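You operate a simulated robot arm through the tools that you are given. There is no shell and no other tool.

You run a simulated two-armed robot. Do the job below in one go: nothing can be reset, and whatever is moved stays where it is left.

Task
Let the locked strip up slowly, then bend and lock the pale strip.
Fine: the locked strip must not spring free and ends with both its knobs off; the pale strip gets both knobs over it.

It is judged by the outcome, as a careful person would: the job done as asked, and still so three seconds after it is handed in. It fails if anything else is knocked over, pushed out of place, dropped, spilled or broken.

Robot
Two 7-joint arms with two-finger parallel grippers on one trunk that stands fixed in place. Base frame: the origin is at the foot of the trunk, x ahead of it, y to its left, z up. Units: cm, rad, N and s.
The left shoulder is at [3, 11.9, 106], the right one opposite. With the tool pointing down near the work surface each hand reaches from about 28 to 68 cm from the base axis, measured 20 degrees to its own side. Payload 3.43 kg a hand.
Tool frame (each hand has its own): the origin (TCP) lies between the finger pads and is the grasp point; the fingertips stand 3 cm ahead of it; z points along the fingers, y is the line along which they close. Largest opening 9.4 cm; finger width 2.8, thickness 1; the body of the gripper, 5 by 9.6 cm, starts 5.5 cm behind the TCP.
Orientation is that of the tool frame in the base frame, as a unit quaternion [w, x, y, z]. With the fingers straight down and closing along the base's y, the tool's x points along the base's -x, its y along +y and its z along -z.

Tools
- The arms move only by the tool jog_arm. It takes "left_rows", "right_rows" or both (then of equal length, played together; a hand with none holds still); each is a list of rows, each an object of numbers (a shift or turn left out is 0, a gripper value left out holds the last): "tx", "ty", "tz": the shift along the tool's x, y, z in mm; "wx", "wy", "wz": the turn, a rotation vector about the tool's x, y, z in rad; "grip": the finger opening in mm, from 0 to 94. In form: [{"tx": .., "ty": .., "tz": .., "wx": .., "wy": .., "wz": .., "grip": ..}, ...]. A call has 1 to 20 rows; each row shifts and turns the commanded pose from where the row before left it, along the tool's axes as they then stand. Rows are played at 5 a second. More than 5 cm and 0.15 rad between two rows, or a gripper value outside its range, and nothing of the call is played. A pose out of reach is approached as far as the arm can. The call stops where the force on the tool passes 50 N (or 10 N more than at its start, if that is more) or the arm is blocked; 0.2 s more then pass. Each finger travels about 7.2 cm/s and halts on what it meets, pressing with about 37 N; the grip force reading is that of the motor and also rises with nothing between the fingers. The clock runs only during rows and for 0.2 s after the last one: add rows that do not move to give the fingers time. The reply holds the time, the measured pose of the TCP, the force on the tool along the base axes, the opening and the grip force, in the units named above and with some noise, with the torque about the TCP (base axes, N m) and any sound that the robot's microphone picked up.
- Cameras (640 x 400 px; columns grow to the right, rows downward): "scene" is now at [4.18, -0.43, 176.12]; the picture's right is [-0.07, -1.00, 0.00], its down [-0.81, 0.06, -0.58] and it looks along [0.58, -0.04, -0.81] (base axes); focal length 351 px, centre (320, 200). "left" rides on the left gripper at [7.6, -1.4, -10.3] in its tool frame; the picture's right is [0.18, 0.98, 0.00], its down [-0.75, 0.14, -0.64] and it looks along [-0.63, 0.12, 0.77] (tool axes); focal length 243 px, centre (320, 200). "right" rides on the right gripper at [7.6, 1.4, -10.2] in its tool frame; the picture's right is [-0.18, 0.98, 0.00], its down [-0.75, -0.14, -0.64] and it looks along [-0.63, -0.12, 0.77] (tool axes); focal length 243 px, centre (320, 200). There is no depth. A picture from a camera that has moved, and an enlarged one, comes with that camera's place and axes in the base frame and with its lens.
- camera(camera): a new picture of that camera. No time passes.
- slide_trunk(by): slides the trunk up (or, below 0, down) by that many cm; the arms and the scene camera ride with it, the base frame stays. It gives what a move gives, with no picture.
- turn_head(pan, tilt): turns the head with the scene camera to pan (to the left, within 2.496 rad either way) and tilt (down, from -0.506 to 1.204), counted from straight ahead of the robot. It gives what a move gives.
- inspect(camera, box): a new picture of the part [left, top, right, bottom] of that camera's present view, enlarged. No time passes.
- job_done(): hands the job in; it is judged then, once.

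Places have to be worked out from the pictures, the camera data and where the tool is seen. Open the grippers and draw the arms clear of the work before you hand the job in, unless the task says otherwise.

The tools are called after "Request:" by a JSON object that holds its "name" and its "arguments". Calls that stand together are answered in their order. jog_arm: Moves the arms, as the interface text tells. Its arguments: {"type":"object","properties":{"left_rows":{"type":"array","items":{"type":"object","properties":{"tx":{"type":"number"},"ty":{"type":"number"},"tz":{"type":"number"},"wx":{"type":"number"},"wy":{"type":"number"},"wz":{"type":"number"},"grip":{"type":"number"}}}},"right_rows":{"type":"array","items":{"type":"object","properties":{"tx":{"type":"number"},"ty":{"type":"number"},"tz":{"type":"number"},"wx":{"type":"number"},"wy":{"type":"number"},"wz":{"type":"number"},"grip":{"type":"number"}}}}},"required":[]} The other tools are called the same way: slide_trunk (by) slides the trunk up or down; turn_head (pan, tilt) turns the head that bears the scene camera; camera (camera) takes a picture; inspect (camera, box) takes an enlarged picture of a part of a camera's view; job_done () hands the job in.

At the start:

```text
t: 0.0
left_eef_pos: [40.93, 13.09, 108.42]
left_tcp_rot: [0.0, 0.001, 1.0, 0.0]
left_contact_force: [0.0, 0.8, 0.0]
left_torque: [0.0, -0.02, 0.02]
left_gripper_width: 9.4
left_grip_force: 0.0
right_eef_pos: [45.62, -21.82, 116.88]
right_tcp_rot: [0.0, 0.0, 1.0, 0.0]
right_contact_force: [0.8, 0.4, -0.7]
right_torque: [0.01, -0.01, -0.02]
right_gripper_width: 9.43
right_grip_force: 0.2
trunk travel left (down, up): [-32.5, 8.5]
head pan, tilt: [-0.073, 0.951]
```

scene: 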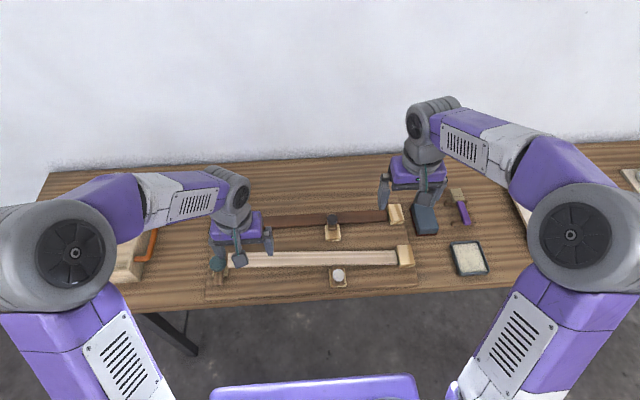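
right: 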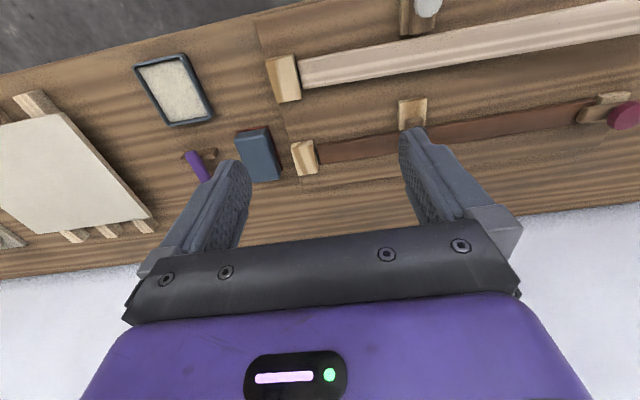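
left: 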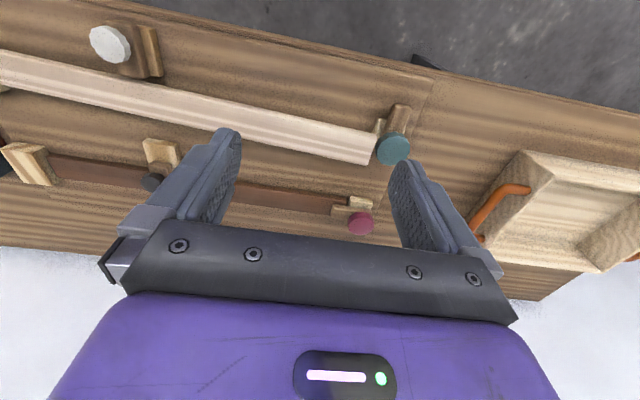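

I'll look closely at the board with the strips first, to understand the mechanism before moving anything.

Request:
{"name": "inspect", "arguments": {"camera": "scene", "box": [190, 180, 450, 310]}}

Request:
{"name": "inspect", "arguments": {"camera": "left", "box": [0, 0, 440, 260]}}

Request:
{"name": "inspect", "arguments": {"camera": "right", "box": [220, 0, 640, 220]}}

```text
2.46 times, centred on (320, 245) of scene
camera zoom: at [4.18, -0.43, 176.12], right [-0.07, -1.0, 0.0], down [-0.81, 0.06, -0.58], along [0.58, -0.04, -0.81], focal length 864 px, centre (320, 89)
```

zoom: 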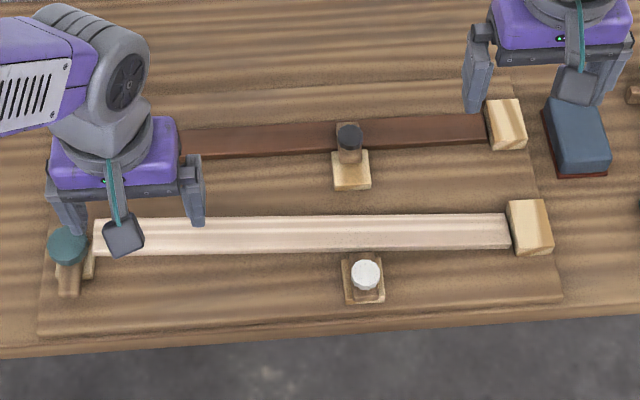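

```text
1.45 times, centred on (220, 130) of left
camera zoom: at [33.36, 11.64, 118.67], right [-0.18, 0.98, 0.0], down [0.75, 0.14, 0.64], along [0.63, 0.12, -0.77], focal length 353 px, centre (466, 302)
```

zoom: 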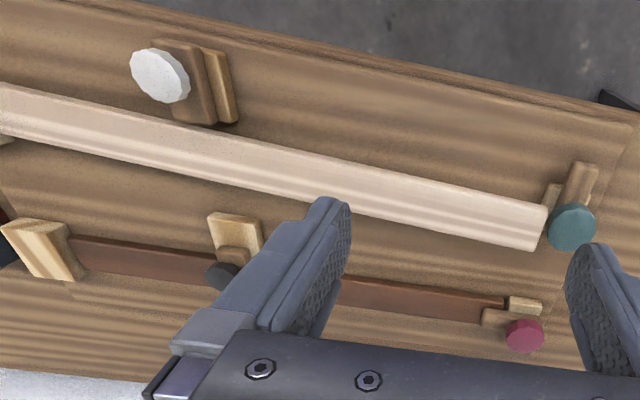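

```text
1.52 times, centred on (430, 110) of right
camera zoom: at [37.97, -20.37, 127.34], right [0.18, 0.98, 0.0], down [0.75, -0.14, 0.64], along [0.63, -0.12, -0.77], focal length 370 px, centre (152, 337)
```

zoom: 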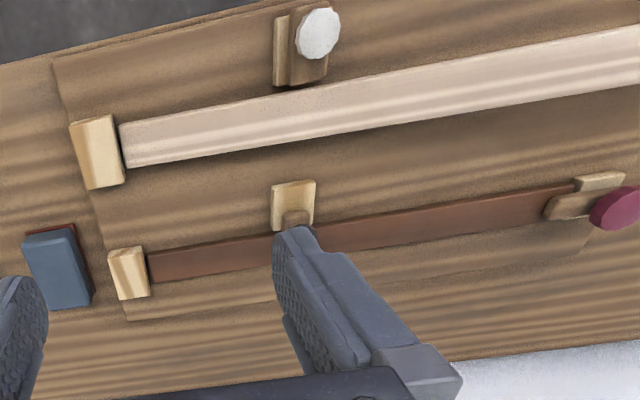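

The board carries a dark strip held by a black (middle) and a red (left end) turn-latch, and a pale strip with white (middle) and teal (end) latches standing off. I judge the teal knob near (49, 26, 84). I'll bring the left hand lower, still well above the work, and use its camera to see how the end latches work.

Request:
{"name": "jog_arm", "arguments": {"left_rows": [{"tx": -10, "ty": 18, "tz": 21}, {"tx": -10, "ty": 18, "tz": 21}, {"tx": -10, "ty": 17, "tz": 21}, {"tx": -11, "ty": 17, "tz": 21}, {}]}}

Request:
{"name": "camera", "arguments": {"camera": "left"}}

Request:
{"name": "camera", "arguments": {"camera": "scene"}}

```text
t: 1.2
left_eef_pos: [44.95, 20.04, 100.23]
left_tcp_rot: [0.0, -0.001, 1.0, -0.001]
left_contact_force: [-0.6, -0.8, 0.1]
left_torque: [0.02, -0.01, 0.0]
left_gripper_width: 9.41
left_grip_force: 0.0
right_eef_pos: [45.7, -21.92, 117.01]
right_tcp_rot: [0.0, 0.001, 1.0, 0.001]
right_contact_force: [-0.4, -1.0, -0.4]
right_torque: [-0.03, -0.02, -0.01]
right_gripper_width: 9.38
right_grip_force: 0.1
trunk travel left (down, up): [-32.5, 8.5]
head pan, tilt: [-0.073, 0.951]
```

```text
taken
camera left: at [37.38, 18.64, 110.44], right [-0.18, 0.98, 0.0], down [0.75, 0.14, 0.64], along [0.63, 0.12, -0.77], focal length 243 px, centre (320, 200)
```

left: 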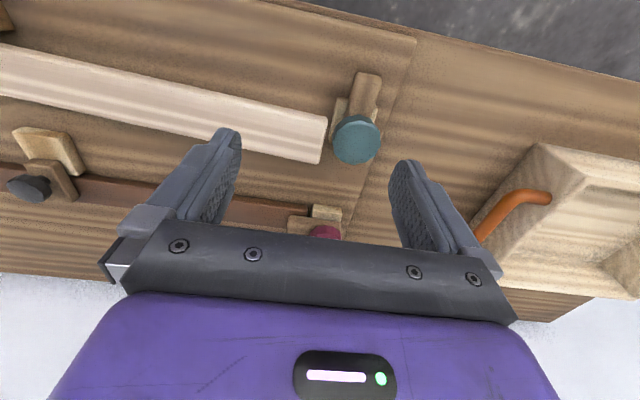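

```text
taken
camera scene: at [4.12, -0.47, 176.13], right [-0.07, -1.0, 0.0], down [-0.81, 0.06, -0.58], along [0.58, -0.04, -0.81], focal length 351 px, centre (320, 200)
```

scene: 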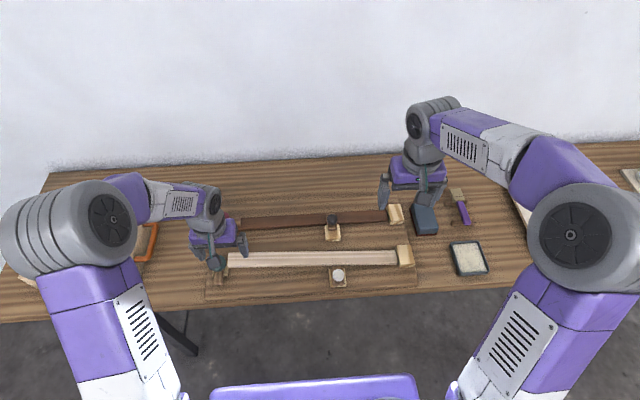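

Zooming in on both latch types from this viewpoint.

Request:
{"name": "inspect", "arguments": {"camera": "left", "box": [270, 40, 430, 250]}}

Request:
{"name": "inspect", "arguments": {"camera": "left", "box": [0, 90, 160, 230]}}

Request:
{"name": "inspect", "arguments": {"camera": "scene", "box": [290, 195, 430, 295]}}

Request:
{"name": "inspect", "arguments": {"camera": "right", "box": [380, 0, 480, 150]}}

```text
1.90 times, centred on (350, 145) of left
camera zoom: at [37.38, 18.64, 110.44], right [-0.18, 0.98, 0.0], down [0.75, 0.14, 0.64], along [0.63, 0.12, -0.77], focal length 462 px, centre (263, 305)
```

zoom: 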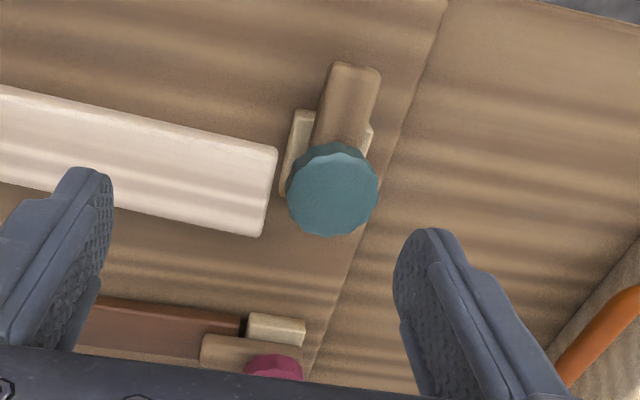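

```text
2.86 times, centred on (80, 160) of left
camera zoom: at [37.38, 18.64, 110.44], right [-0.18, 0.98, 0.0], down [0.75, 0.14, 0.64], along [0.63, 0.12, -0.77], focal length 693 px, centre (1006, 314)
```

zoom: 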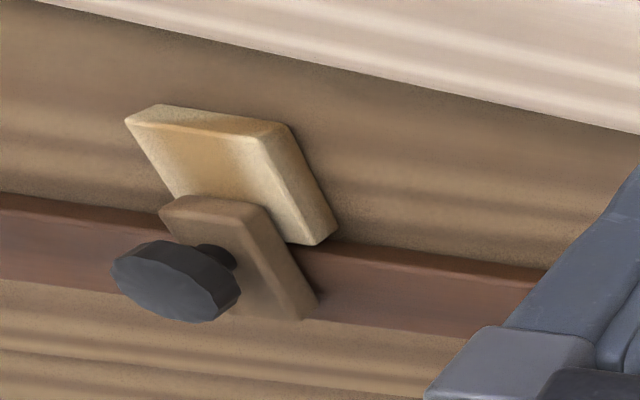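

```text
4.00 times, centred on (360, 245) of scene
camera zoom: at [4.12, -0.47, 176.13], right [-0.07, -1.0, 0.0], down [-0.81, 0.06, -0.58], along [0.58, -0.04, -0.81], focal length 1404 px, centre (160, 20)
```

zoom: 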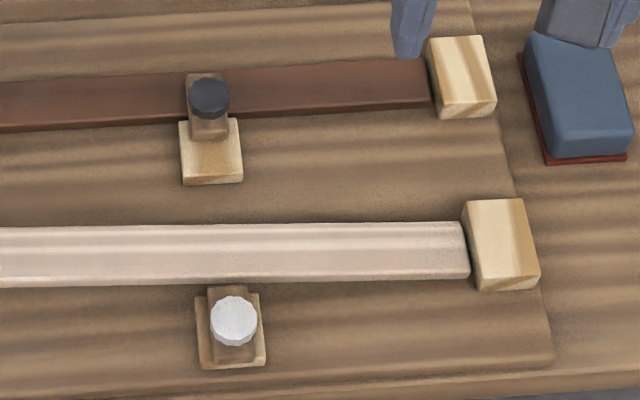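

```text
2.67 times, centred on (430, 75) of right
camera zoom: at [37.93, -20.39, 127.35], right [0.18, 0.98, 0.0], down [0.75, -0.14, 0.64], along [0.63, -0.12, -0.77], focal length 647 px, centre (27, 533)
```

zoom: 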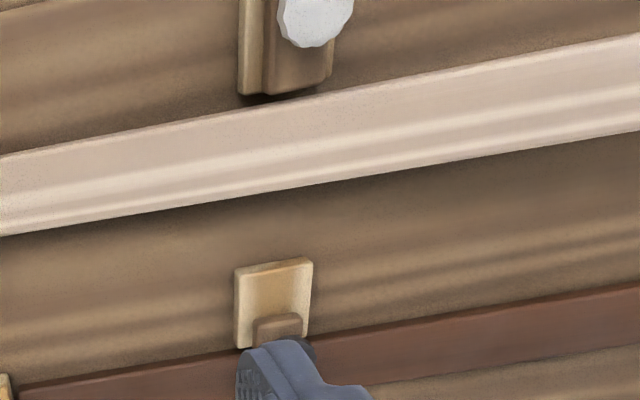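

Reading the views together: middle latches slide along x (black slide is out over the dark strip, white is drawn back), end latches swivel about their knob (red arm points over the strip end, teal arm points away). I estimate knob tops near z≈90: black (58.5,-8), white (41.5,-8), red (60.5,24), teal (46.5,24); the pale strip's free end stands up at about (47,20,94.5). I move the right hand high above the black knob and the left hand high behind the red knob to look closely.

Request:
{"name": "jog_arm", "arguments": {"left_rows": [{"tx": -15, "ty": 6}, {"tx": -15, "ty": 6}, {"tx": -20, "ty": 6}, {"tx": -20, "ty": 6}, {"tx": -20}, {"tx": -20}, {}], "right_rows": [{"tx": -20, "ty": 25, "tz": 25}, {"tx": -25, "ty": 25, "tz": 25}, {"tx": -25, "ty": 30, "tz": 30}, {"tx": -28, "ty": 30, "tz": 30}, {"tx": -30, "ty": 29, "tz": 30}, {"tz": 20}, {}]}}

Request:
{"name": "camera", "arguments": {"camera": "right"}}

Request:
{"name": "camera", "arguments": {"camera": "left"}}

Request:
{"name": "camera", "arguments": {"camera": "scene"}}

```text
refused: row 4 steps farther than a row can; nothing moved
```

```text
taken
camera right: at [37.93, -20.39, 127.35], right [0.18, 0.98, 0.0], down [0.75, -0.14, 0.64], along [0.63, -0.12, -0.77], focal length 243 px, centre (320, 200)
```

right: 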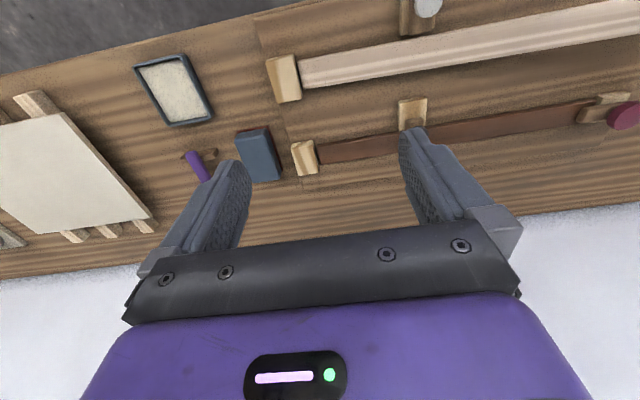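

```text
taken
camera left: at [37.38, 18.64, 110.44], right [-0.18, 0.98, 0.0], down [0.75, 0.14, 0.64], along [0.63, 0.12, -0.77], focal length 243 px, centre (320, 200)
```

left: 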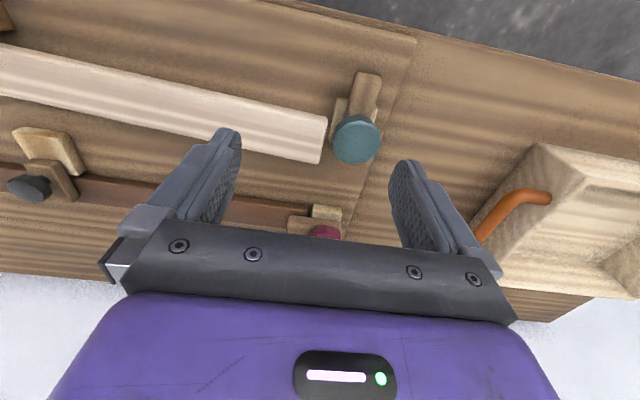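

```text
taken
camera scene: at [4.12, -0.47, 176.13], right [-0.07, -1.0, 0.0], down [-0.81, 0.06, -0.58], along [0.58, -0.04, -0.81], focal length 351 px, centre (320, 200)
```

scene: 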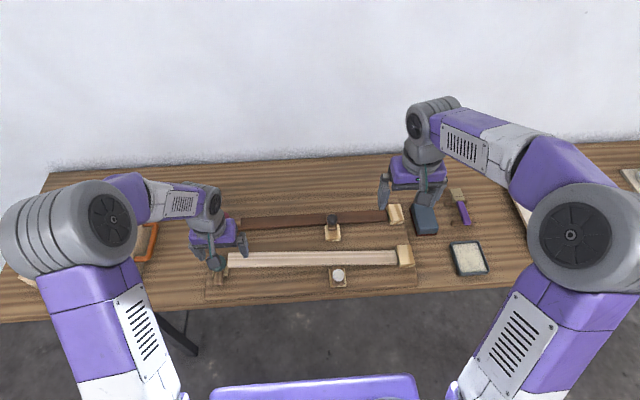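

The move was refused for a step being too long; I replay the same paths with smaller steps, the left rising a touch for clearance over the pale strip's end.

Request:
{"name": "jog_arm", "arguments": {"left_rows": [{"tz": -20}, {"tx": -20, "ty": 6}, {"tx": -20, "ty": 6}, {"tx": -20, "ty": 6}, {"tx": -20, "ty": 6}, {"tx": -20}, {}, {}], "right_rows": [{"tx": -18, "ty": 20, "tz": 20}, {"tx": -18, "ty": 20, "tz": 20}, {"tx": -18, "ty": 20, "tz": 20}, {"tx": -18, "ty": 20, "tz": 25}, {"tx": -18, "ty": 20, "tz": 25}, {"tx": -18, "ty": 20, "tz": 25}, {"tx": -20, "ty": 19, "tz": 25}, {}]}}

Request:
{"name": "camera", "arguments": {"camera": "right"}}

Request:
{"name": "camera", "arguments": {"camera": "left"}}

Request:
{"name": "camera", "arguments": {"camera": "scene"}}

```text
t: 3.0
left_eef_pos: [55.08, 22.53, 101.9]
left_tcp_rot: [0.0, 0.0, 1.0, -0.001]
left_contact_force: [0.1, -0.4, 0.3]
left_torque: [0.0, 0.0, -0.02]
left_gripper_width: 9.38
left_grip_force: 0.0
right_eef_pos: [58.54, -7.86, 101.05]
right_tcp_rot: [0.0, 0.0, 1.0, 0.0]
right_contact_force: [-0.3, 0.3, 0.7]
right_torque: [0.0, 0.0, 0.01]
right_gripper_width: 9.42
right_grip_force: 0.0
trunk travel left (down, up): [-32.5, 8.5]
head pan, tilt: [-0.073, 0.951]
```

```text
taken
camera right: at [50.8, -6.43, 111.34], right [0.18, 0.98, 0.0], down [0.75, -0.14, 0.64], along [0.63, -0.12, -0.77], focal length 243 px, centre (320, 200)
```

right: 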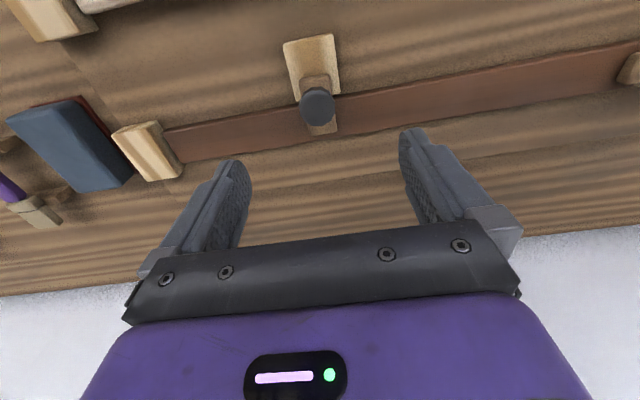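

```text
taken
camera left: at [47.49, 21.07, 112.21], right [-0.18, 0.98, 0.0], down [0.75, 0.14, 0.64], along [0.63, 0.12, -0.77], focal length 243 px, centre (320, 200)
```

left: 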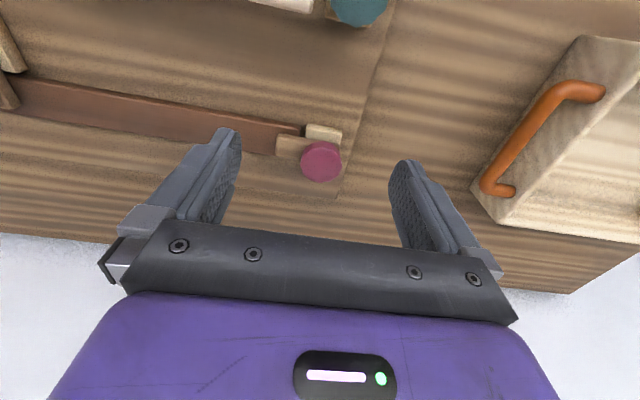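

```text
taken
camera scene: at [4.12, -0.49, 176.13], right [-0.07, -1.0, 0.0], down [-0.81, 0.06, -0.58], along [0.58, -0.04, -0.81], focal length 351 px, centre (320, 200)
```

scene: 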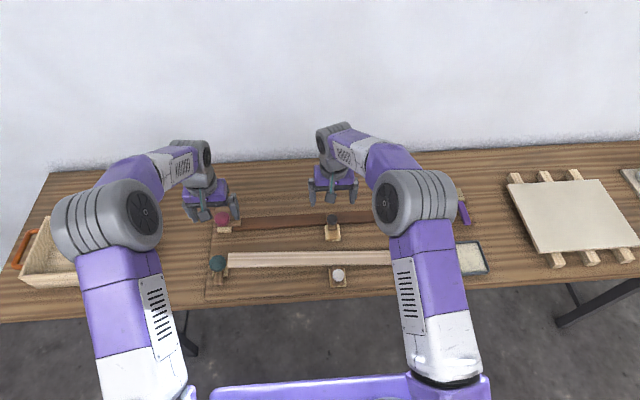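

Zooming on black and red latches now that both are clear of the fingers.

Request:
{"name": "inspect", "arguments": {"camera": "right", "box": [260, 20, 400, 150]}}

Request:
{"name": "inspect", "arguments": {"camera": "left", "box": [240, 90, 380, 200]}}

Request:
{"name": "inspect", "arguments": {"camera": "scene", "box": [195, 195, 405, 300]}}

```text
3.08 times, centred on (330, 85) of right
camera zoom: at [50.8, -6.43, 111.34], right [0.18, 0.98, 0.0], down [0.75, -0.14, 0.64], along [0.63, -0.12, -0.77], focal length 746 px, centre (289, 554)
```

zoom: 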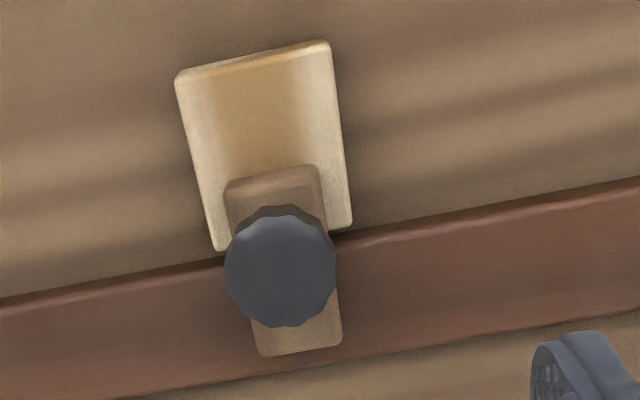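

```text
3.64 times, centred on (310, 145) of left
camera zoom: at [47.49, 21.07, 112.21], right [-0.18, 0.98, 0.0], down [0.75, 0.14, 0.64], along [0.63, 0.12, -0.77], focal length 882 px, centre (356, 400)
```

zoom: 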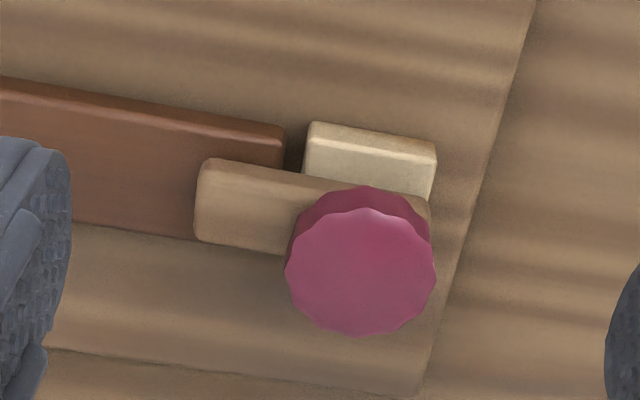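

```text
3.05 times, centred on (300, 248) of scene
camera zoom: at [4.12, -0.49, 176.13], right [-0.07, -1.0, 0.0], down [-0.81, 0.06, -0.58], along [0.58, -0.04, -0.81], focal length 1070 px, centre (381, 55)
```

zoom: 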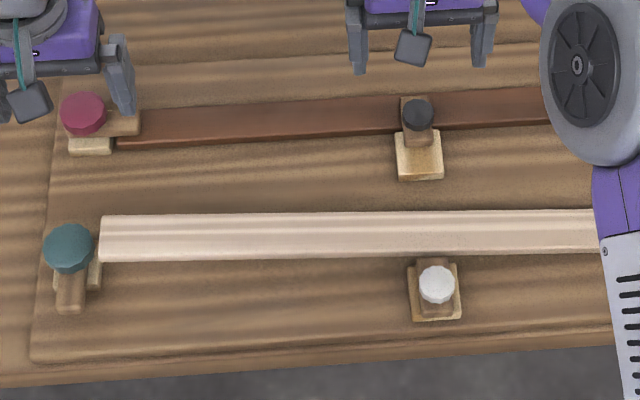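

Geometry is clear: board top ≈84.5, knob tops ≈90, black knob centre ≈(57.9,-8.1). The red latch still holds the strip, so I lower the open right hand around the black knob, stopping with the fingertips above the strip.

Request:
{"name": "jog_arm", "arguments": {"right_rows": [{"tx": 6, "ty": -2, "tz": 20}, {"tz": 25}, {"tz": 25}, {"tz": 20}, {"tz": 12}, {}]}}

Request:
{"name": "camera", "arguments": {"camera": "right"}}

Request:
{"name": "inspect", "arguments": {"camera": "scene", "box": [270, 170, 400, 300]}}

```text
t: 4.4
left_eef_pos: [55.08, 22.43, 101.86]
left_tcp_rot: [0.0, 0.0, 1.0, 0.0]
left_contact_force: [-1.0, 0.2, 0.7]
left_torque: [-0.02, -0.03, 0.0]
left_gripper_width: 9.42
left_grip_force: 0.0
right_eef_pos: [57.84, -8.17, 90.99]
right_tcp_rot: [0.0, 0.001, 1.0, 0.001]
right_contact_force: [-0.6, -0.5, 0.1]
right_torque: [0.0, -0.01, -0.01]
right_gripper_width: 9.39
right_grip_force: 0.1
trunk travel left (down, up): [-32.5, 8.5]
head pan, tilt: [-0.073, 0.951]
```

```text
taken
camera right: at [50.14, -6.75, 101.17], right [0.18, 0.98, 0.0], down [0.75, -0.14, 0.64], along [0.63, -0.12, -0.77], focal length 243 px, centre (320, 200)
```

right: 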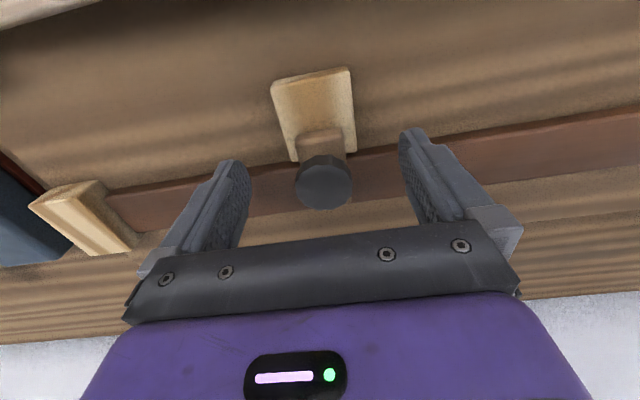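

```text
3.08 times, centred on (335, 235) of scene
camera zoom: at [4.17, -0.43, 176.12], right [-0.07, -1.0, 0.0], down [-0.81, 0.06, -0.58], along [0.58, -0.04, -0.81], focal length 1080 px, centre (274, 92)
```

zoom: 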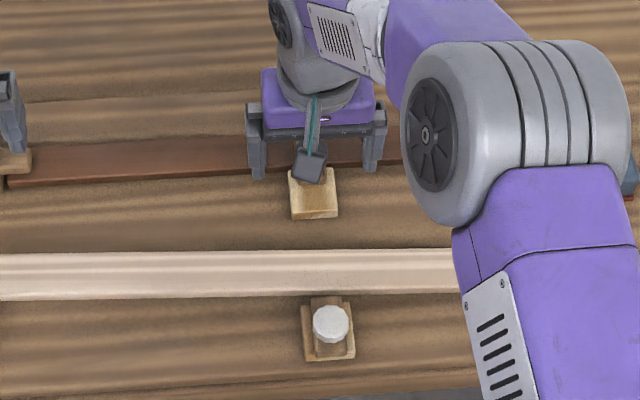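

The knob sits between the fingers; combining views its top is ≈(57.5,-7.9,91.3). I lower another 8 mm watching force, then close gently on it.

Request:
{"name": "jog_arm", "arguments": {"right_rows": [{"tx": 3, "ty": 2, "tz": 4}, {"tz": 4}, {}, {"grip": 60}, {"grip": 40}, {"grip": 20}, {"grip": 10}, {}, {}, {}]}}

Request:
{"name": "camera", "arguments": {"camera": "right"}}

```text
t: 6.6
left_eef_pos: [55.03, 22.45, 102.03]
left_tcp_rot: [0.001, 0.001, 1.0, 0.001]
left_contact_force: [0.1, -0.4, 0.2]
left_torque: [-0.03, -0.03, -0.03]
left_gripper_width: 9.41
left_grip_force: 0.1
right_eef_pos: [57.44, -7.98, 90.16]
right_tcp_rot: [0.001, -0.001, 1.0, 0.001]
right_contact_force: [4.3, -4.1, 22.3]
right_torque: [-0.41, 0.49, 0.13]
right_gripper_width: 4.39
right_grip_force: 44.5
trunk travel left (down, up): [-32.5, 8.5]
head pan, tilt: [-0.073, 0.951]
```

```text
taken
camera right: at [49.77, -6.53, 100.49], right [0.18, 0.98, 0.0], down [0.75, -0.14, 0.64], along [0.63, -0.12, -0.76], focal length 243 px, centre (320, 200)
```

right: 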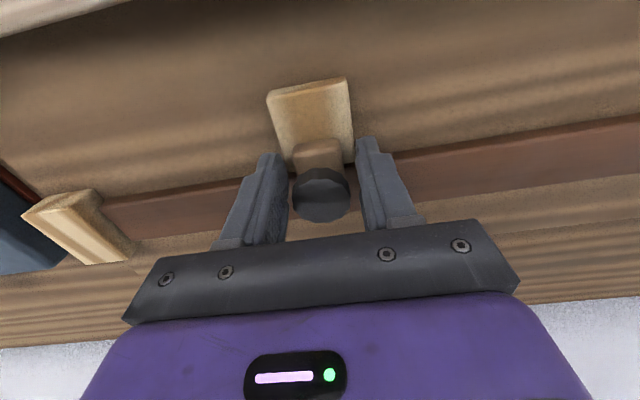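

The fingers halted at 4.4 cm with 22 N upward on the hand: the tips are catching the pale base/strip rather than the knob. I reopen slightly, rise 8 mm and shift forward a little, then close again.

Request:
{"name": "jog_arm", "arguments": {"right_rows": [{"grip": 60}, {}, {"tz": -5}, {"tz": -4, "tx": -6}, {}]}}

Request:
{"name": "jog_arm", "arguments": {"right_rows": [{"grip": 45}, {"grip": 30}, {"grip": 20}, {}, {}]}}

Request:
{"name": "inspect", "arguments": {"camera": "right", "box": [200, 50, 440, 240]}}

```text
t: 7.8
left_eef_pos: [55.09, 22.46, 102.05]
left_tcp_rot: [0.0, 0.0, 1.0, 0.001]
left_contact_force: [0.1, 0.6, -0.7]
left_torque: [0.0, -0.02, 0.01]
left_gripper_width: 9.4
left_grip_force: 0.0
right_eef_pos: [58.04, -8.0, 90.76]
right_tcp_rot: [-0.002, 0.0, 1.0, -0.001]
right_contact_force: [0.2, 0.6, 0.5]
right_torque: [0.01, 0.01, 0.0]
right_gripper_width: 6.0
right_grip_force: 0.0
trunk travel left (down, up): [-32.5, 8.5]
head pan, tilt: [-0.073, 0.951]
```

```text
t: 9.0
left_eef_pos: [55.1, 22.46, 101.96]
left_tcp_rot: [0.0, 0.0, 1.0, 0.0]
left_contact_force: [0.9, -0.2, 0.7]
left_torque: [0.0, 0.01, -0.04]
left_gripper_width: 9.41
left_grip_force: 0.1
right_eef_pos: [58.06, -8.1, 91.04]
right_tcp_rot: [0.0, 0.0, 1.0, 0.0]
right_contact_force: [-1.4, -3.5, -1.8]
right_torque: [-0.05, 0.05, 0.04]
right_gripper_width: 2.97
right_grip_force: 44.9
trunk travel left (down, up): [-32.5, 8.5]
head pan, tilt: [-0.073, 0.951]
```

```text
2.11 times, centred on (320, 145) of right
camera zoom: at [50.44, -6.53, 101.29], right [0.18, 0.98, 0.0], down [0.75, -0.14, 0.64], along [0.63, -0.12, -0.77], focal length 511 px, centre (320, 316)
```

zoom: 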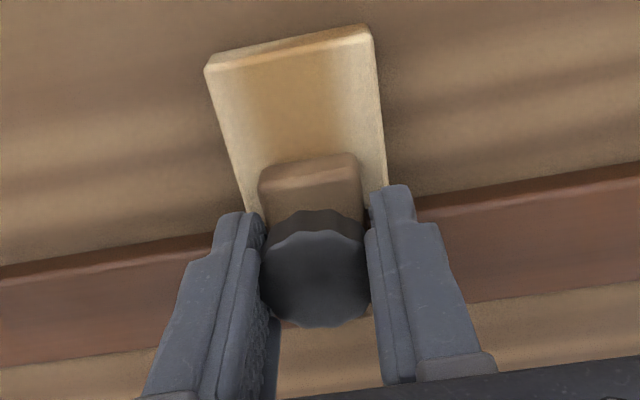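

Now a true grip on the knob (2.97 cm). I reopen a bit, raise 4 mm so the tips clear the pale base, regrip, and start drawing the slide towards -x.

Request:
{"name": "jog_arm", "arguments": {"right_rows": [{"grip": 45}, {"tz": -4}, {"grip": 35}, {"grip": 20}, {}, {}, {"tx": 4}, {"tx": 4}, {"tx": 4}, {}]}}

Request:
{"name": "inspect", "arguments": {"camera": "right", "box": [200, 50, 440, 240]}}

```text
t: 11.2
left_eef_pos: [55.06, 22.45, 101.86]
left_tcp_rot: [0.0, 0.001, 1.0, 0.0]
left_contact_force: [-0.2, 0.1, 0.0]
left_torque: [-0.01, -0.01, 0.01]
left_gripper_width: 9.41
left_grip_force: 0.0
right_eef_pos: [56.98, -7.99, 91.35]
right_tcp_rot: [0.001, 0.001, 1.0, 0.0]
right_contact_force: [-0.2, -7.1, -2.0]
right_torque: [-0.05, -0.59, -0.13]
right_gripper_width: 2.97
right_grip_force: 45.1
trunk travel left (down, up): [-32.5, 8.5]
head pan, tilt: [-0.073, 0.951]
```

```text
2.11 times, centred on (320, 145) of right
camera zoom: at [49.33, -6.53, 101.63], right [0.18, 0.98, 0.0], down [0.75, -0.14, 0.64], along [0.63, -0.12, -0.77], focal length 511 px, centre (320, 316)
```

zoom: 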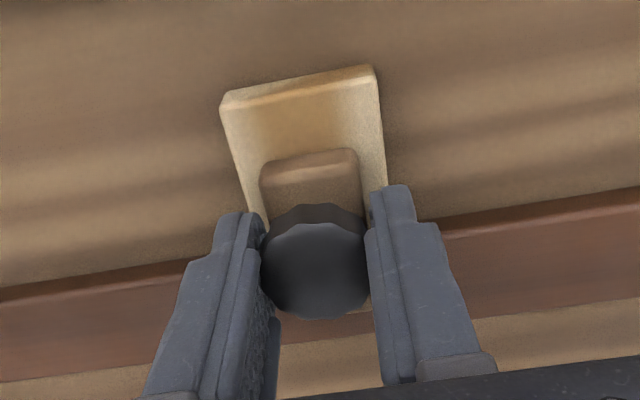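

The slide follows easily. I keep drawing it back in small steps until it meets its stop.

Request:
{"name": "jog_arm", "arguments": {"right_rows": [{"tx": 4}, {"tx": 4}, {"tx": 4}, {"tx": 4}, {"tx": 4}, {"tx": 3}, {}]}}

Request:
{"name": "camera", "arguments": {"camera": "right"}}

Request:
{"name": "inspect", "arguments": {"camera": "scene", "box": [190, 170, 400, 300]}}

```text
t: 12.8
left_eef_pos: [55.24, 22.34, 101.91]
left_tcp_rot: [-0.001, 0.001, 1.0, 0.0]
left_contact_force: [-0.6, 0.7, 0.1]
left_torque: [0.06, -0.01, 0.0]
left_gripper_width: 9.42
left_grip_force: 0.1
right_eef_pos: [54.95, -7.98, 91.32]
right_tcp_rot: [0.003, 0.0, 1.0, 0.001]
right_contact_force: [19.6, -9.5, -0.7]
right_torque: [-0.37, -0.02, 0.01]
right_gripper_width: 2.98
right_grip_force: 44.6
trunk travel left (down, up): [-32.5, 8.5]
head pan, tilt: [-0.073, 0.951]
```

```text
taken
camera right: at [47.24, -6.54, 101.6], right [0.18, 0.98, 0.0], down [0.75, -0.14, 0.65], along [0.64, -0.12, -0.76], focal length 243 px, centre (320, 200)
```

right: 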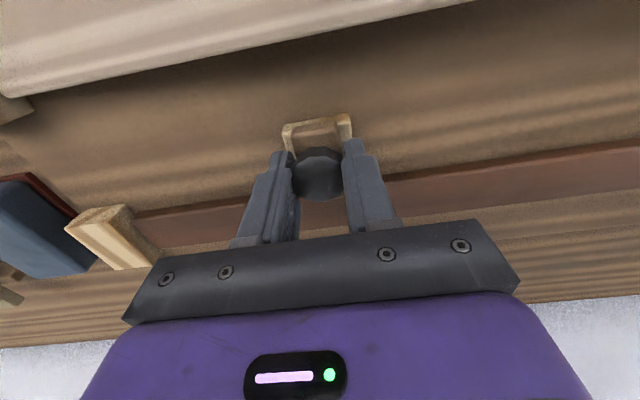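

```text
3.05 times, centred on (295, 235) of scene
camera zoom: at [4.5, -0.57, 176.11], right [-0.07, -1.0, 0.0], down [-0.81, 0.06, -0.58], along [0.58, -0.04, -0.82], focal length 1070 px, centre (396, 93)
```

zoom: 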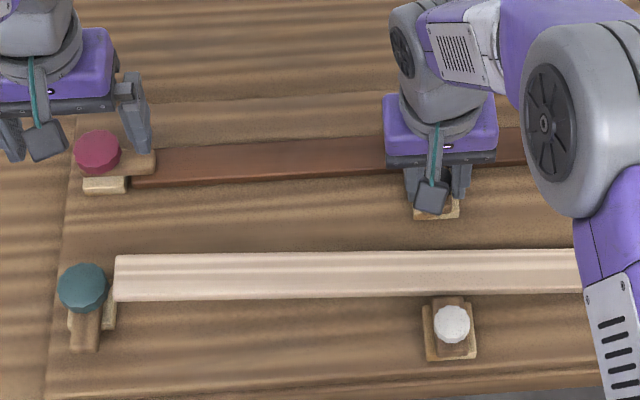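

The slide met its stop at about 3 cm of travel (20 N back-force). I release, rise clear, and check that the black latch is fully off.

Request:
{"name": "jog_arm", "arguments": {"right_rows": [{"tx": -2}, {"grip": 50}, {"grip": 70}, {"tz": -30}, {"tz": -40}, {"tz": -30}, {}]}}

Request:
{"name": "camera", "arguments": {"camera": "right"}}

Request:
{"name": "inspect", "arguments": {"camera": "right", "box": [230, 20, 430, 150]}}

```text
t: 14.4
left_eef_pos: [55.19, 22.46, 101.82]
left_tcp_rot: [0.0, 0.001, 1.0, 0.0]
left_contact_force: [-1.0, 0.1, -0.7]
left_torque: [-0.02, 0.0, 0.0]
left_gripper_width: 9.4
left_grip_force: 0.0
right_eef_pos: [54.88, -7.78, 101.15]
right_tcp_rot: [0.0, 0.0, 1.0, 0.0]
right_contact_force: [0.1, 0.6, 0.6]
right_torque: [-0.03, -0.03, 0.01]
right_gripper_width: 7.0
right_grip_force: 0.0
trunk travel left (down, up): [-32.5, 8.5]
head pan, tilt: [-0.073, 0.951]
```

```text
taken
camera right: at [47.21, -6.27, 111.56], right [0.18, 0.98, 0.0], down [0.75, -0.14, 0.64], along [0.63, -0.12, -0.77], focal length 243 px, centre (320, 200)
```

right: 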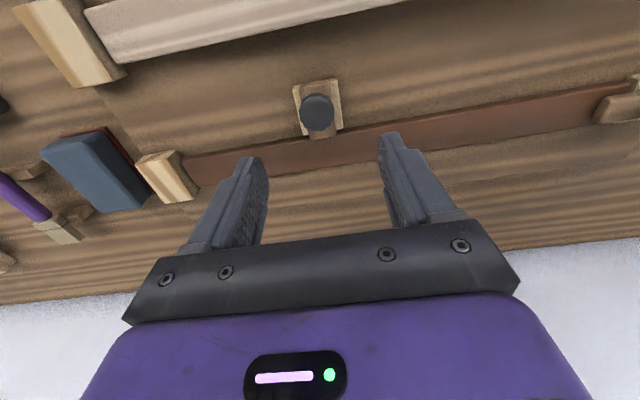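

```text
3.08 times, centred on (330, 85) of right
camera zoom: at [47.21, -6.27, 111.56], right [0.18, 0.98, 0.0], down [0.75, -0.14, 0.64], along [0.63, -0.12, -0.77], focal length 746 px, centre (289, 554)
```

zoom: 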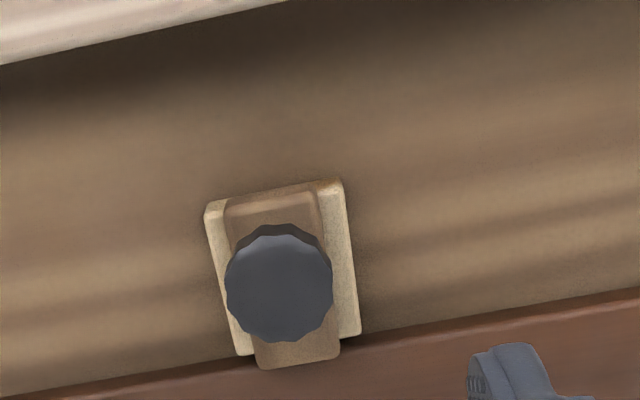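

The black latch now sits back on its base just as the white one does, clear of the strip (strip spans x≈58.8–63). Next I close the right hand and bring it above the dark strip at y≈9, ready to press it down before the red latch is touched.

Request:
{"name": "jog_arm", "arguments": {"right_rows": [{"grip": 0, "tx": -12, "ty": 28}, {"tx": -12, "ty": 28}, {"tx": -12, "ty": 28}, {"tx": -12, "ty": 28}, {"tx": -12, "ty": 28}, {"ty": 28}, {}, {}]}}

Request:
{"name": "camera", "arguments": {"camera": "right"}}

Request:
{"name": "camera", "arguments": {"camera": "scene"}}

```text
t: 16.2
left_eef_pos: [54.99, 22.56, 101.89]
left_tcp_rot: [-0.001, 0.0, 1.0, 0.001]
left_contact_force: [-0.6, -0.3, 0.2]
left_torque: [0.01, -0.01, -0.03]
left_gripper_width: 9.4
left_grip_force: 0.0
right_eef_pos: [59.6, 8.54, 101.09]
right_tcp_rot: [-0.001, 0.0, 1.0, 0.0]
right_contact_force: [1.0, -0.9, -0.2]
right_torque: [0.01, 0.0, 0.03]
right_gripper_width: 0.02
right_grip_force: 32.5
right hand out of reach, approached as far as the arm can: row 6
trunk travel left (down, up): [-32.5, 8.5]
head pan, tilt: [-0.073, 0.951]
```

```text
taken
camera right: at [52.1, 10.0, 111.53], right [0.18, 0.98, 0.0], down [0.75, -0.14, 0.64], along [0.63, -0.12, -0.77], focal length 243 px, centre (320, 200)
```

right: 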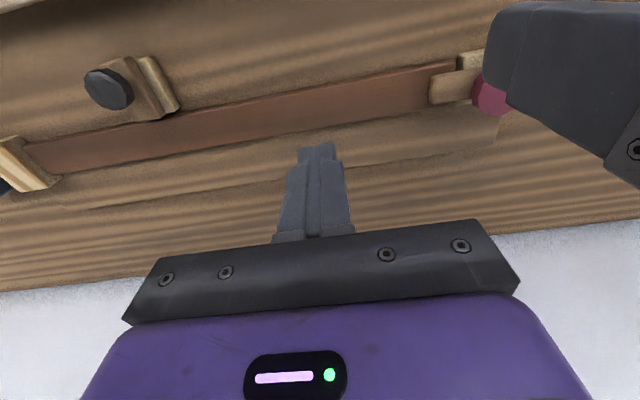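

```text
taken
camera scene: at [4.13, -0.4, 176.13], right [-0.07, -1.0, 0.0], down [-0.81, 0.06, -0.58], along [0.58, -0.04, -0.81], focal length 351 px, centre (320, 200)
```

scene: 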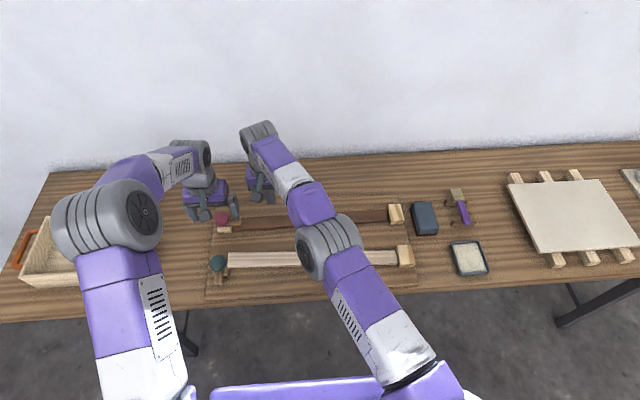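

The right arm is at its reach limit at this height; reach improves lower down. I back y off by 2 cm, and descend toward the strip, keeping about 2 cm clear above it.

Request:
{"name": "jog_arm", "arguments": {"right_rows": [{"ty": -20, "tz": 10}, {"tz": 25}, {"tz": 25}, {"tz": 25}, {"tz": 10}, {}]}}

Request:
{"name": "camera", "arguments": {"camera": "right"}}

```text
t: 17.6
left_eef_pos: [55.2, 22.52, 101.96]
left_tcp_rot: [0.001, 0.0, 1.0, 0.0]
left_contact_force: [0.6, -0.4, 0.4]
left_torque: [-0.01, -0.02, 0.01]
left_gripper_width: 9.4
left_grip_force: 0.0
right_eef_pos: [59.74, 6.42, 91.86]
right_tcp_rot: [0.001, -0.001, 1.0, 0.0]
right_contact_force: [-0.2, -0.4, 0.4]
right_torque: [0.01, 0.04, -0.01]
right_gripper_width: 0.0
right_grip_force: 32.9
trunk travel left (down, up): [-32.5, 8.5]
head pan, tilt: [-0.073, 0.951]
```

```text
taken
camera right: at [52.12, 7.94, 102.15], right [0.18, 0.98, 0.0], down [0.75, -0.14, 0.64], along [0.63, -0.12, -0.77], focal length 243 px, centre (320, 200)
```

right: 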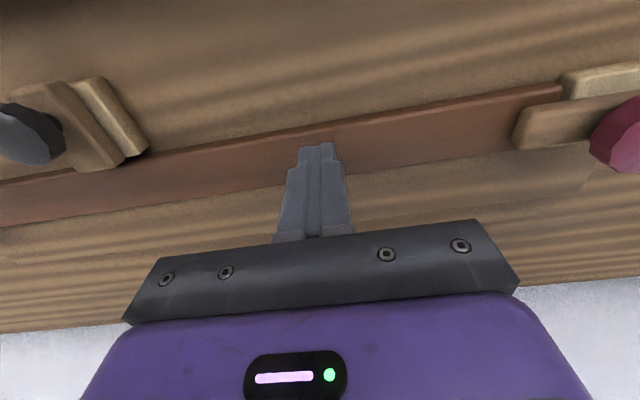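

Tips are about 2–3 cm above the strip. I try moving to (60.6, 9.4) at this lower height.

Request:
{"name": "jog_arm", "arguments": {"right_rows": [{"tx": -9, "ty": 10}, {"ty": 10}, {"ty": 10}, {}]}}

Request:
{"name": "camera", "arguments": {"camera": "right"}}

```text
t: 18.6
left_eef_pos: [55.1, 22.6, 102.0]
left_tcp_rot: [0.0, 0.0, 1.0, 0.0]
left_contact_force: [-0.1, -0.7, 0.2]
left_torque: [-0.01, -0.01, 0.0]
left_gripper_width: 9.39
left_grip_force: 0.1
right_eef_pos: [58.78, 8.59, 92.02]
right_tcp_rot: [0.001, 0.001, 1.0, 0.0]
right_contact_force: [0.4, 0.9, -0.4]
right_torque: [0.0, 0.01, -0.03]
right_gripper_width: 0.0
right_grip_force: 33.1
right hand out of reach, approached as far as the arm can: row 1, 2, 3
trunk travel left (down, up): [-32.5, 8.5]
head pan, tilt: [-0.073, 0.951]
```

```text
taken
camera right: at [51.21, 10.06, 102.4], right [0.18, 0.98, 0.0], down [0.75, -0.14, 0.64], along [0.63, -0.12, -0.77], focal length 243 px, centre (320, 200)
```

right: 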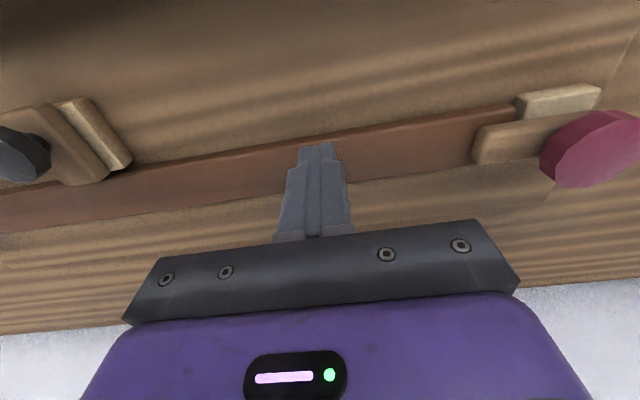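

Reach is the limit here with a vertical tool; leaning the fingers outward (tool tip forward) by about 0.3 rad gives more. I rise slightly, tilt, then move to about (60.8, 9.5).

Request:
{"name": "jog_arm", "arguments": {"right_rows": [{"tz": -10}, {"wy": -0.15}, {"wy": -0.15}, {}]}}

```text
t: 19.6
left_eef_pos: [55.19, 22.51, 101.84]
left_tcp_rot: [0.0, -0.001, 1.0, 0.0]
left_contact_force: [-0.4, 0.0, -0.7]
left_torque: [-0.02, -0.02, 0.03]
left_gripper_width: 9.42
left_grip_force: 0.1
right_eef_pos: [58.86, 8.62, 93.11]
right_tcp_rot: [0.149, 0.0, 0.989, 0.0]
right_contact_force: [-0.3, 0.2, -0.1]
right_torque: [-0.02, 0.01, 0.01]
right_gripper_width: 0.0
right_grip_force: 32.4
trunk travel left (down, up): [-32.5, 8.5]
head pan, tilt: [-0.073, 0.951]
```

Tilt achieved; the fingertips now lie at about (59.7, 8.6, 90.2). I shift forward 1.2 cm and 1 cm left along base axes.

Request:
{"name": "jog_arm", "arguments": {"right_rows": [{"tx": -11.5, "tz": 3.5, "ty": 5}, {"ty": 5}, {}]}}

Request:
{"name": "camera", "arguments": {"camera": "right"}}

Request:
{"name": "camera", "arguments": {"camera": "left"}}

```text
t: 20.4
left_eef_pos: [55.15, 22.49, 101.93]
left_tcp_rot: [0.0, 0.0, 1.0, 0.0]
left_contact_force: [1.3, 0.2, 0.3]
left_torque: [0.0, 0.02, 0.0]
left_gripper_width: 9.38
left_grip_force: 0.1
right_eef_pos: [60.06, 9.5, 93.03]
right_tcp_rot: [0.15, 0.001, 0.989, 0.0]
right_contact_force: [-0.3, -0.2, 0.0]
right_torque: [-0.01, -0.01, -0.01]
right_gripper_width: 0.02
right_grip_force: 32.2
trunk travel left (down, up): [-32.5, 8.5]
head pan, tilt: [-0.073, 0.951]
```

```text
taken
camera right: at [49.68, 11.03, 100.68], right [0.18, 0.98, 0.05], down [0.53, -0.14, 0.84], along [0.83, -0.12, -0.55], focal length 243 px, centre (320, 200)
```

right: 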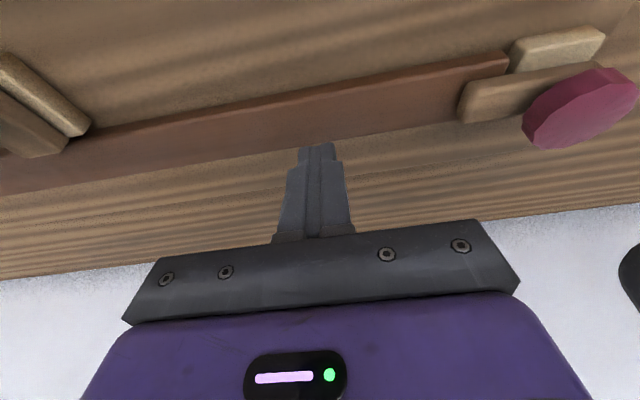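

```text
taken
camera left: at [47.55, 21.1, 112.17], right [-0.18, 0.98, 0.0], down [0.75, 0.14, 0.64], along [0.63, 0.12, -0.77], focal length 243 px, centre (320, 200)
```

left: 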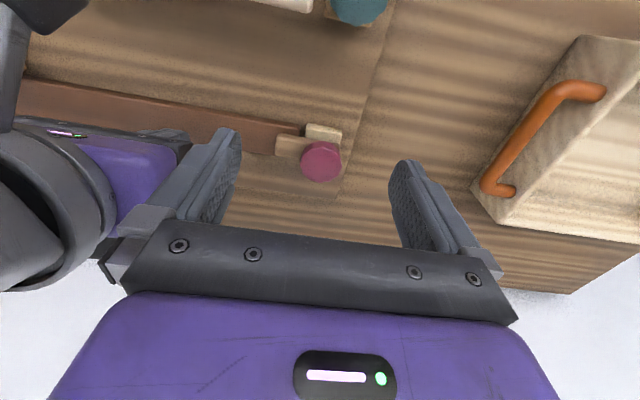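

Fingertips at about (60.9, 9.5, 90.2), over the strip and clear of the left hand. I lower straight down in small steps until I feel the strip.

Request:
{"name": "jog_arm", "arguments": {"right_rows": [{"tx": 2.35, "tz": 7.65}, {"tx": 2.35, "tz": 7.65}, {"tx": 1.5, "tz": 4.8}, {"tx": 0.9, "tz": 2.9}, {"tx": 0.6, "tz": 1.9}, {}]}}

```text
t: 21.8
left_eef_pos: [55.0, 22.4, 101.97]
left_tcp_rot: [0.0, 0.0, 1.0, 0.0]
left_contact_force: [0.4, -0.1, 1.1]
left_torque: [-0.02, -0.01, -0.01]
left_gripper_width: 9.39
left_grip_force: 0.0
right_eef_pos: [59.98, 9.66, 90.43]
right_tcp_rot: [0.151, 0.0, 0.989, 0.001]
right_contact_force: [-0.2, 1.6, 9.0]
right_torque: [-0.01, 0.05, -0.04]
right_gripper_width: 0.0
right_grip_force: 33.2
trunk travel left (down, up): [-32.5, 8.5]
head pan, tilt: [-0.073, 0.951]
```

Contact: 9 N at fingertip height ≈87.2. I press further in 2 mm steps to bring the strip down onto the board.

Request:
{"name": "jog_arm", "arguments": {"right_rows": [{"tx": 0.6, "tz": 1.9}, {"tx": 0.6, "tz": 1.9}, {}]}}

```text
t: 22.6
left_eef_pos: [54.84, 22.38, 102.15]
left_tcp_rot: [0.002, 0.0, 1.0, 0.0]
left_contact_force: [-0.4, -0.1, 0.2]
left_torque: [-0.01, 0.01, -0.02]
left_gripper_width: 9.38
left_grip_force: 0.1
right_eef_pos: [60.07, 9.63, 90.35]
right_tcp_rot: [0.154, -0.001, 0.988, 0.003]
right_contact_force: [-4.2, -1.0, 29.2]
right_torque: [-0.05, 0.22, -0.07]
right_gripper_width: 0.0
right_grip_force: 32.8
trunk travel left (down, up): [-32.5, 8.5]
head pan, tilt: [-0.073, 0.951]
```

Now 29 N with almost no give, so the strip is down against something solid. I look at the strip's end with the left camera before touching the red latch.

Request:
{"name": "inspect", "arguments": {"camera": "left", "box": [220, 90, 380, 200]}}

Request:
{"name": "inspect", "arguments": {"camera": "right", "box": [280, 20, 640, 200]}}

```text
3.64 times, centred on (300, 145) of left
camera zoom: at [47.27, 21.06, 112.33], right [-0.18, 0.98, 0.0], down [0.75, 0.14, 0.64], along [0.63, 0.12, -0.76], focal length 882 px, centre (393, 400)
```

zoom: 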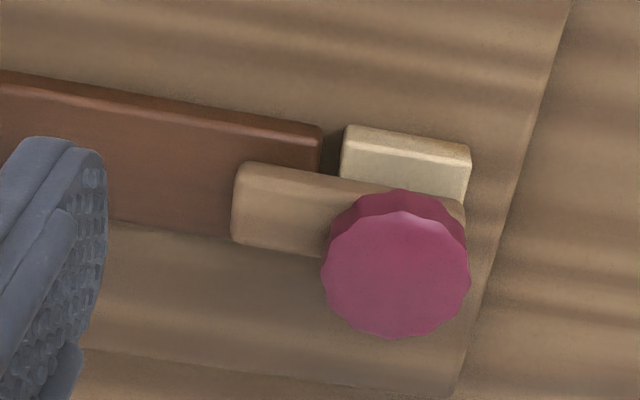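

```text
1.78 times, centred on (460, 110) of right
camera zoom: at [49.61, 11.09, 97.96], right [0.18, 0.98, 0.06], down [0.52, -0.14, 0.84], along [0.83, -0.12, -0.54], focal length 431 px, centre (71, 360)
```

zoom: 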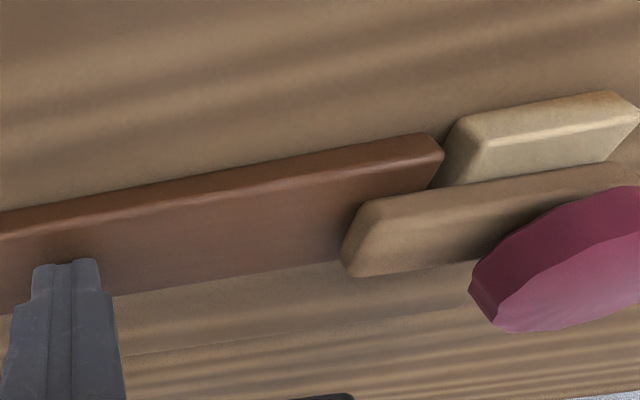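

The strip lies flush under the red arm's tip, and the right hand holds it at 29 N. Red knob centre ≈(60.0, 23.6, top ≈91). I narrow the left hand to 7 cm and bring it above the red knob for a check.

Request:
{"name": "jog_arm", "arguments": {"left_rows": [{"grip": 70, "tx": -17, "ty": 4}, {"tx": -17, "ty": 4}, {"tx": -16, "ty": 3}, {"tz": 25}, {"tz": 20}, {}]}}

Request:
{"name": "camera", "arguments": {"camera": "left"}}

Request:
{"name": "camera", "arguments": {"camera": "right"}}

```text
t: 24.0
left_eef_pos: [59.79, 23.57, 97.48]
left_tcp_rot: [0.002, 0.001, 1.0, 0.0]
left_contact_force: [0.1, -0.5, 0.3]
left_torque: [0.0, 0.02, 0.07]
left_gripper_width: 7.0
left_grip_force: 0.1
right_eef_pos: [59.95, 9.73, 90.43]
right_tcp_rot: [0.153, 0.001, 0.988, 0.001]
right_contact_force: [-2.7, 1.0, 30.8]
right_torque: [0.04, 0.22, 0.27]
right_gripper_width: 0.0
right_grip_force: 32.9
trunk travel left (down, up): [-32.5, 8.5]
head pan, tilt: [-0.073, 0.951]
```

```text
taken
camera left: at [52.28, 22.19, 107.8], right [-0.18, 0.98, 0.0], down [0.75, 0.14, 0.64], along [0.63, 0.12, -0.76], focal length 243 px, centre (320, 200)
```

left: 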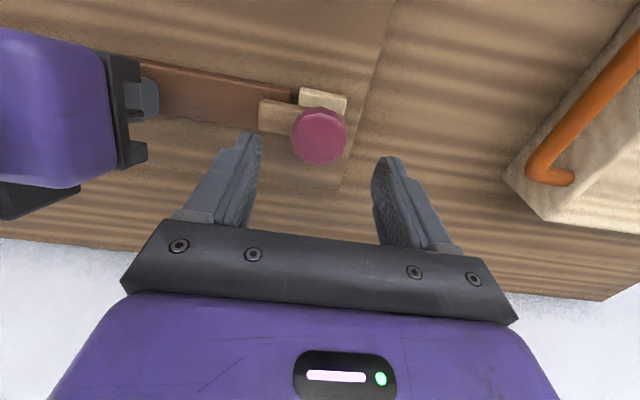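

```text
taken
camera right: at [49.62, 11.09, 97.97], right [0.18, 0.98, 0.06], down [0.52, -0.14, 0.84], along [0.83, -0.12, -0.54], focal length 243 px, centre (320, 200)
```

right: 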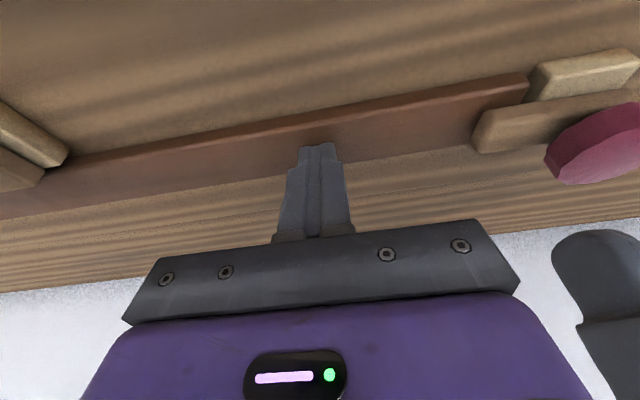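

Triangulating gives the red knob top at (59.75, 23.5, 91.6), directly below the TCP. I lower the left hand to TCP z≈92.2 and close on the knob.

Request:
{"name": "jog_arm", "arguments": {"left_rows": [{"tz": 20}, {"tz": 18}, {"tz": 10}, {"tz": 5}, {"grip": 55}, {"grip": 40}, {"grip": 25}, {}, {}]}}

Request:
{"name": "inspect", "arguments": {"camera": "left", "box": [180, 60, 460, 250]}}

```text
t: 26.0
left_eef_pos: [59.84, 23.6, 92.22]
left_tcp_rot: [0.001, 0.0, 1.0, 0.0]
left_contact_force: [1.1, 3.1, -3.0]
left_torque: [0.14, -0.15, 0.0]
left_gripper_width: 4.17
left_grip_force: 45.4
right_eef_pos: [59.99, 9.69, 90.44]
right_tcp_rot: [0.154, 0.0, 0.988, 0.002]
right_contact_force: [-4.4, 0.5, 31.4]
right_torque: [-0.03, 0.27, -0.01]
right_gripper_width: 0.0
right_grip_force: 32.7
trunk travel left (down, up): [-32.5, 8.5]
head pan, tilt: [-0.073, 0.951]
```

```text
2.11 times, centred on (320, 155) of left
camera zoom: at [52.26, 22.2, 102.63], right [-0.18, 0.98, 0.0], down [0.75, 0.14, 0.64], along [0.63, 0.12, -0.77], focal length 511 px, centre (320, 295)
```

zoom: 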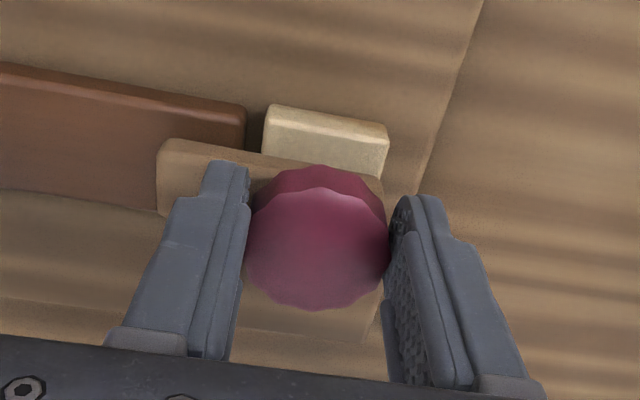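

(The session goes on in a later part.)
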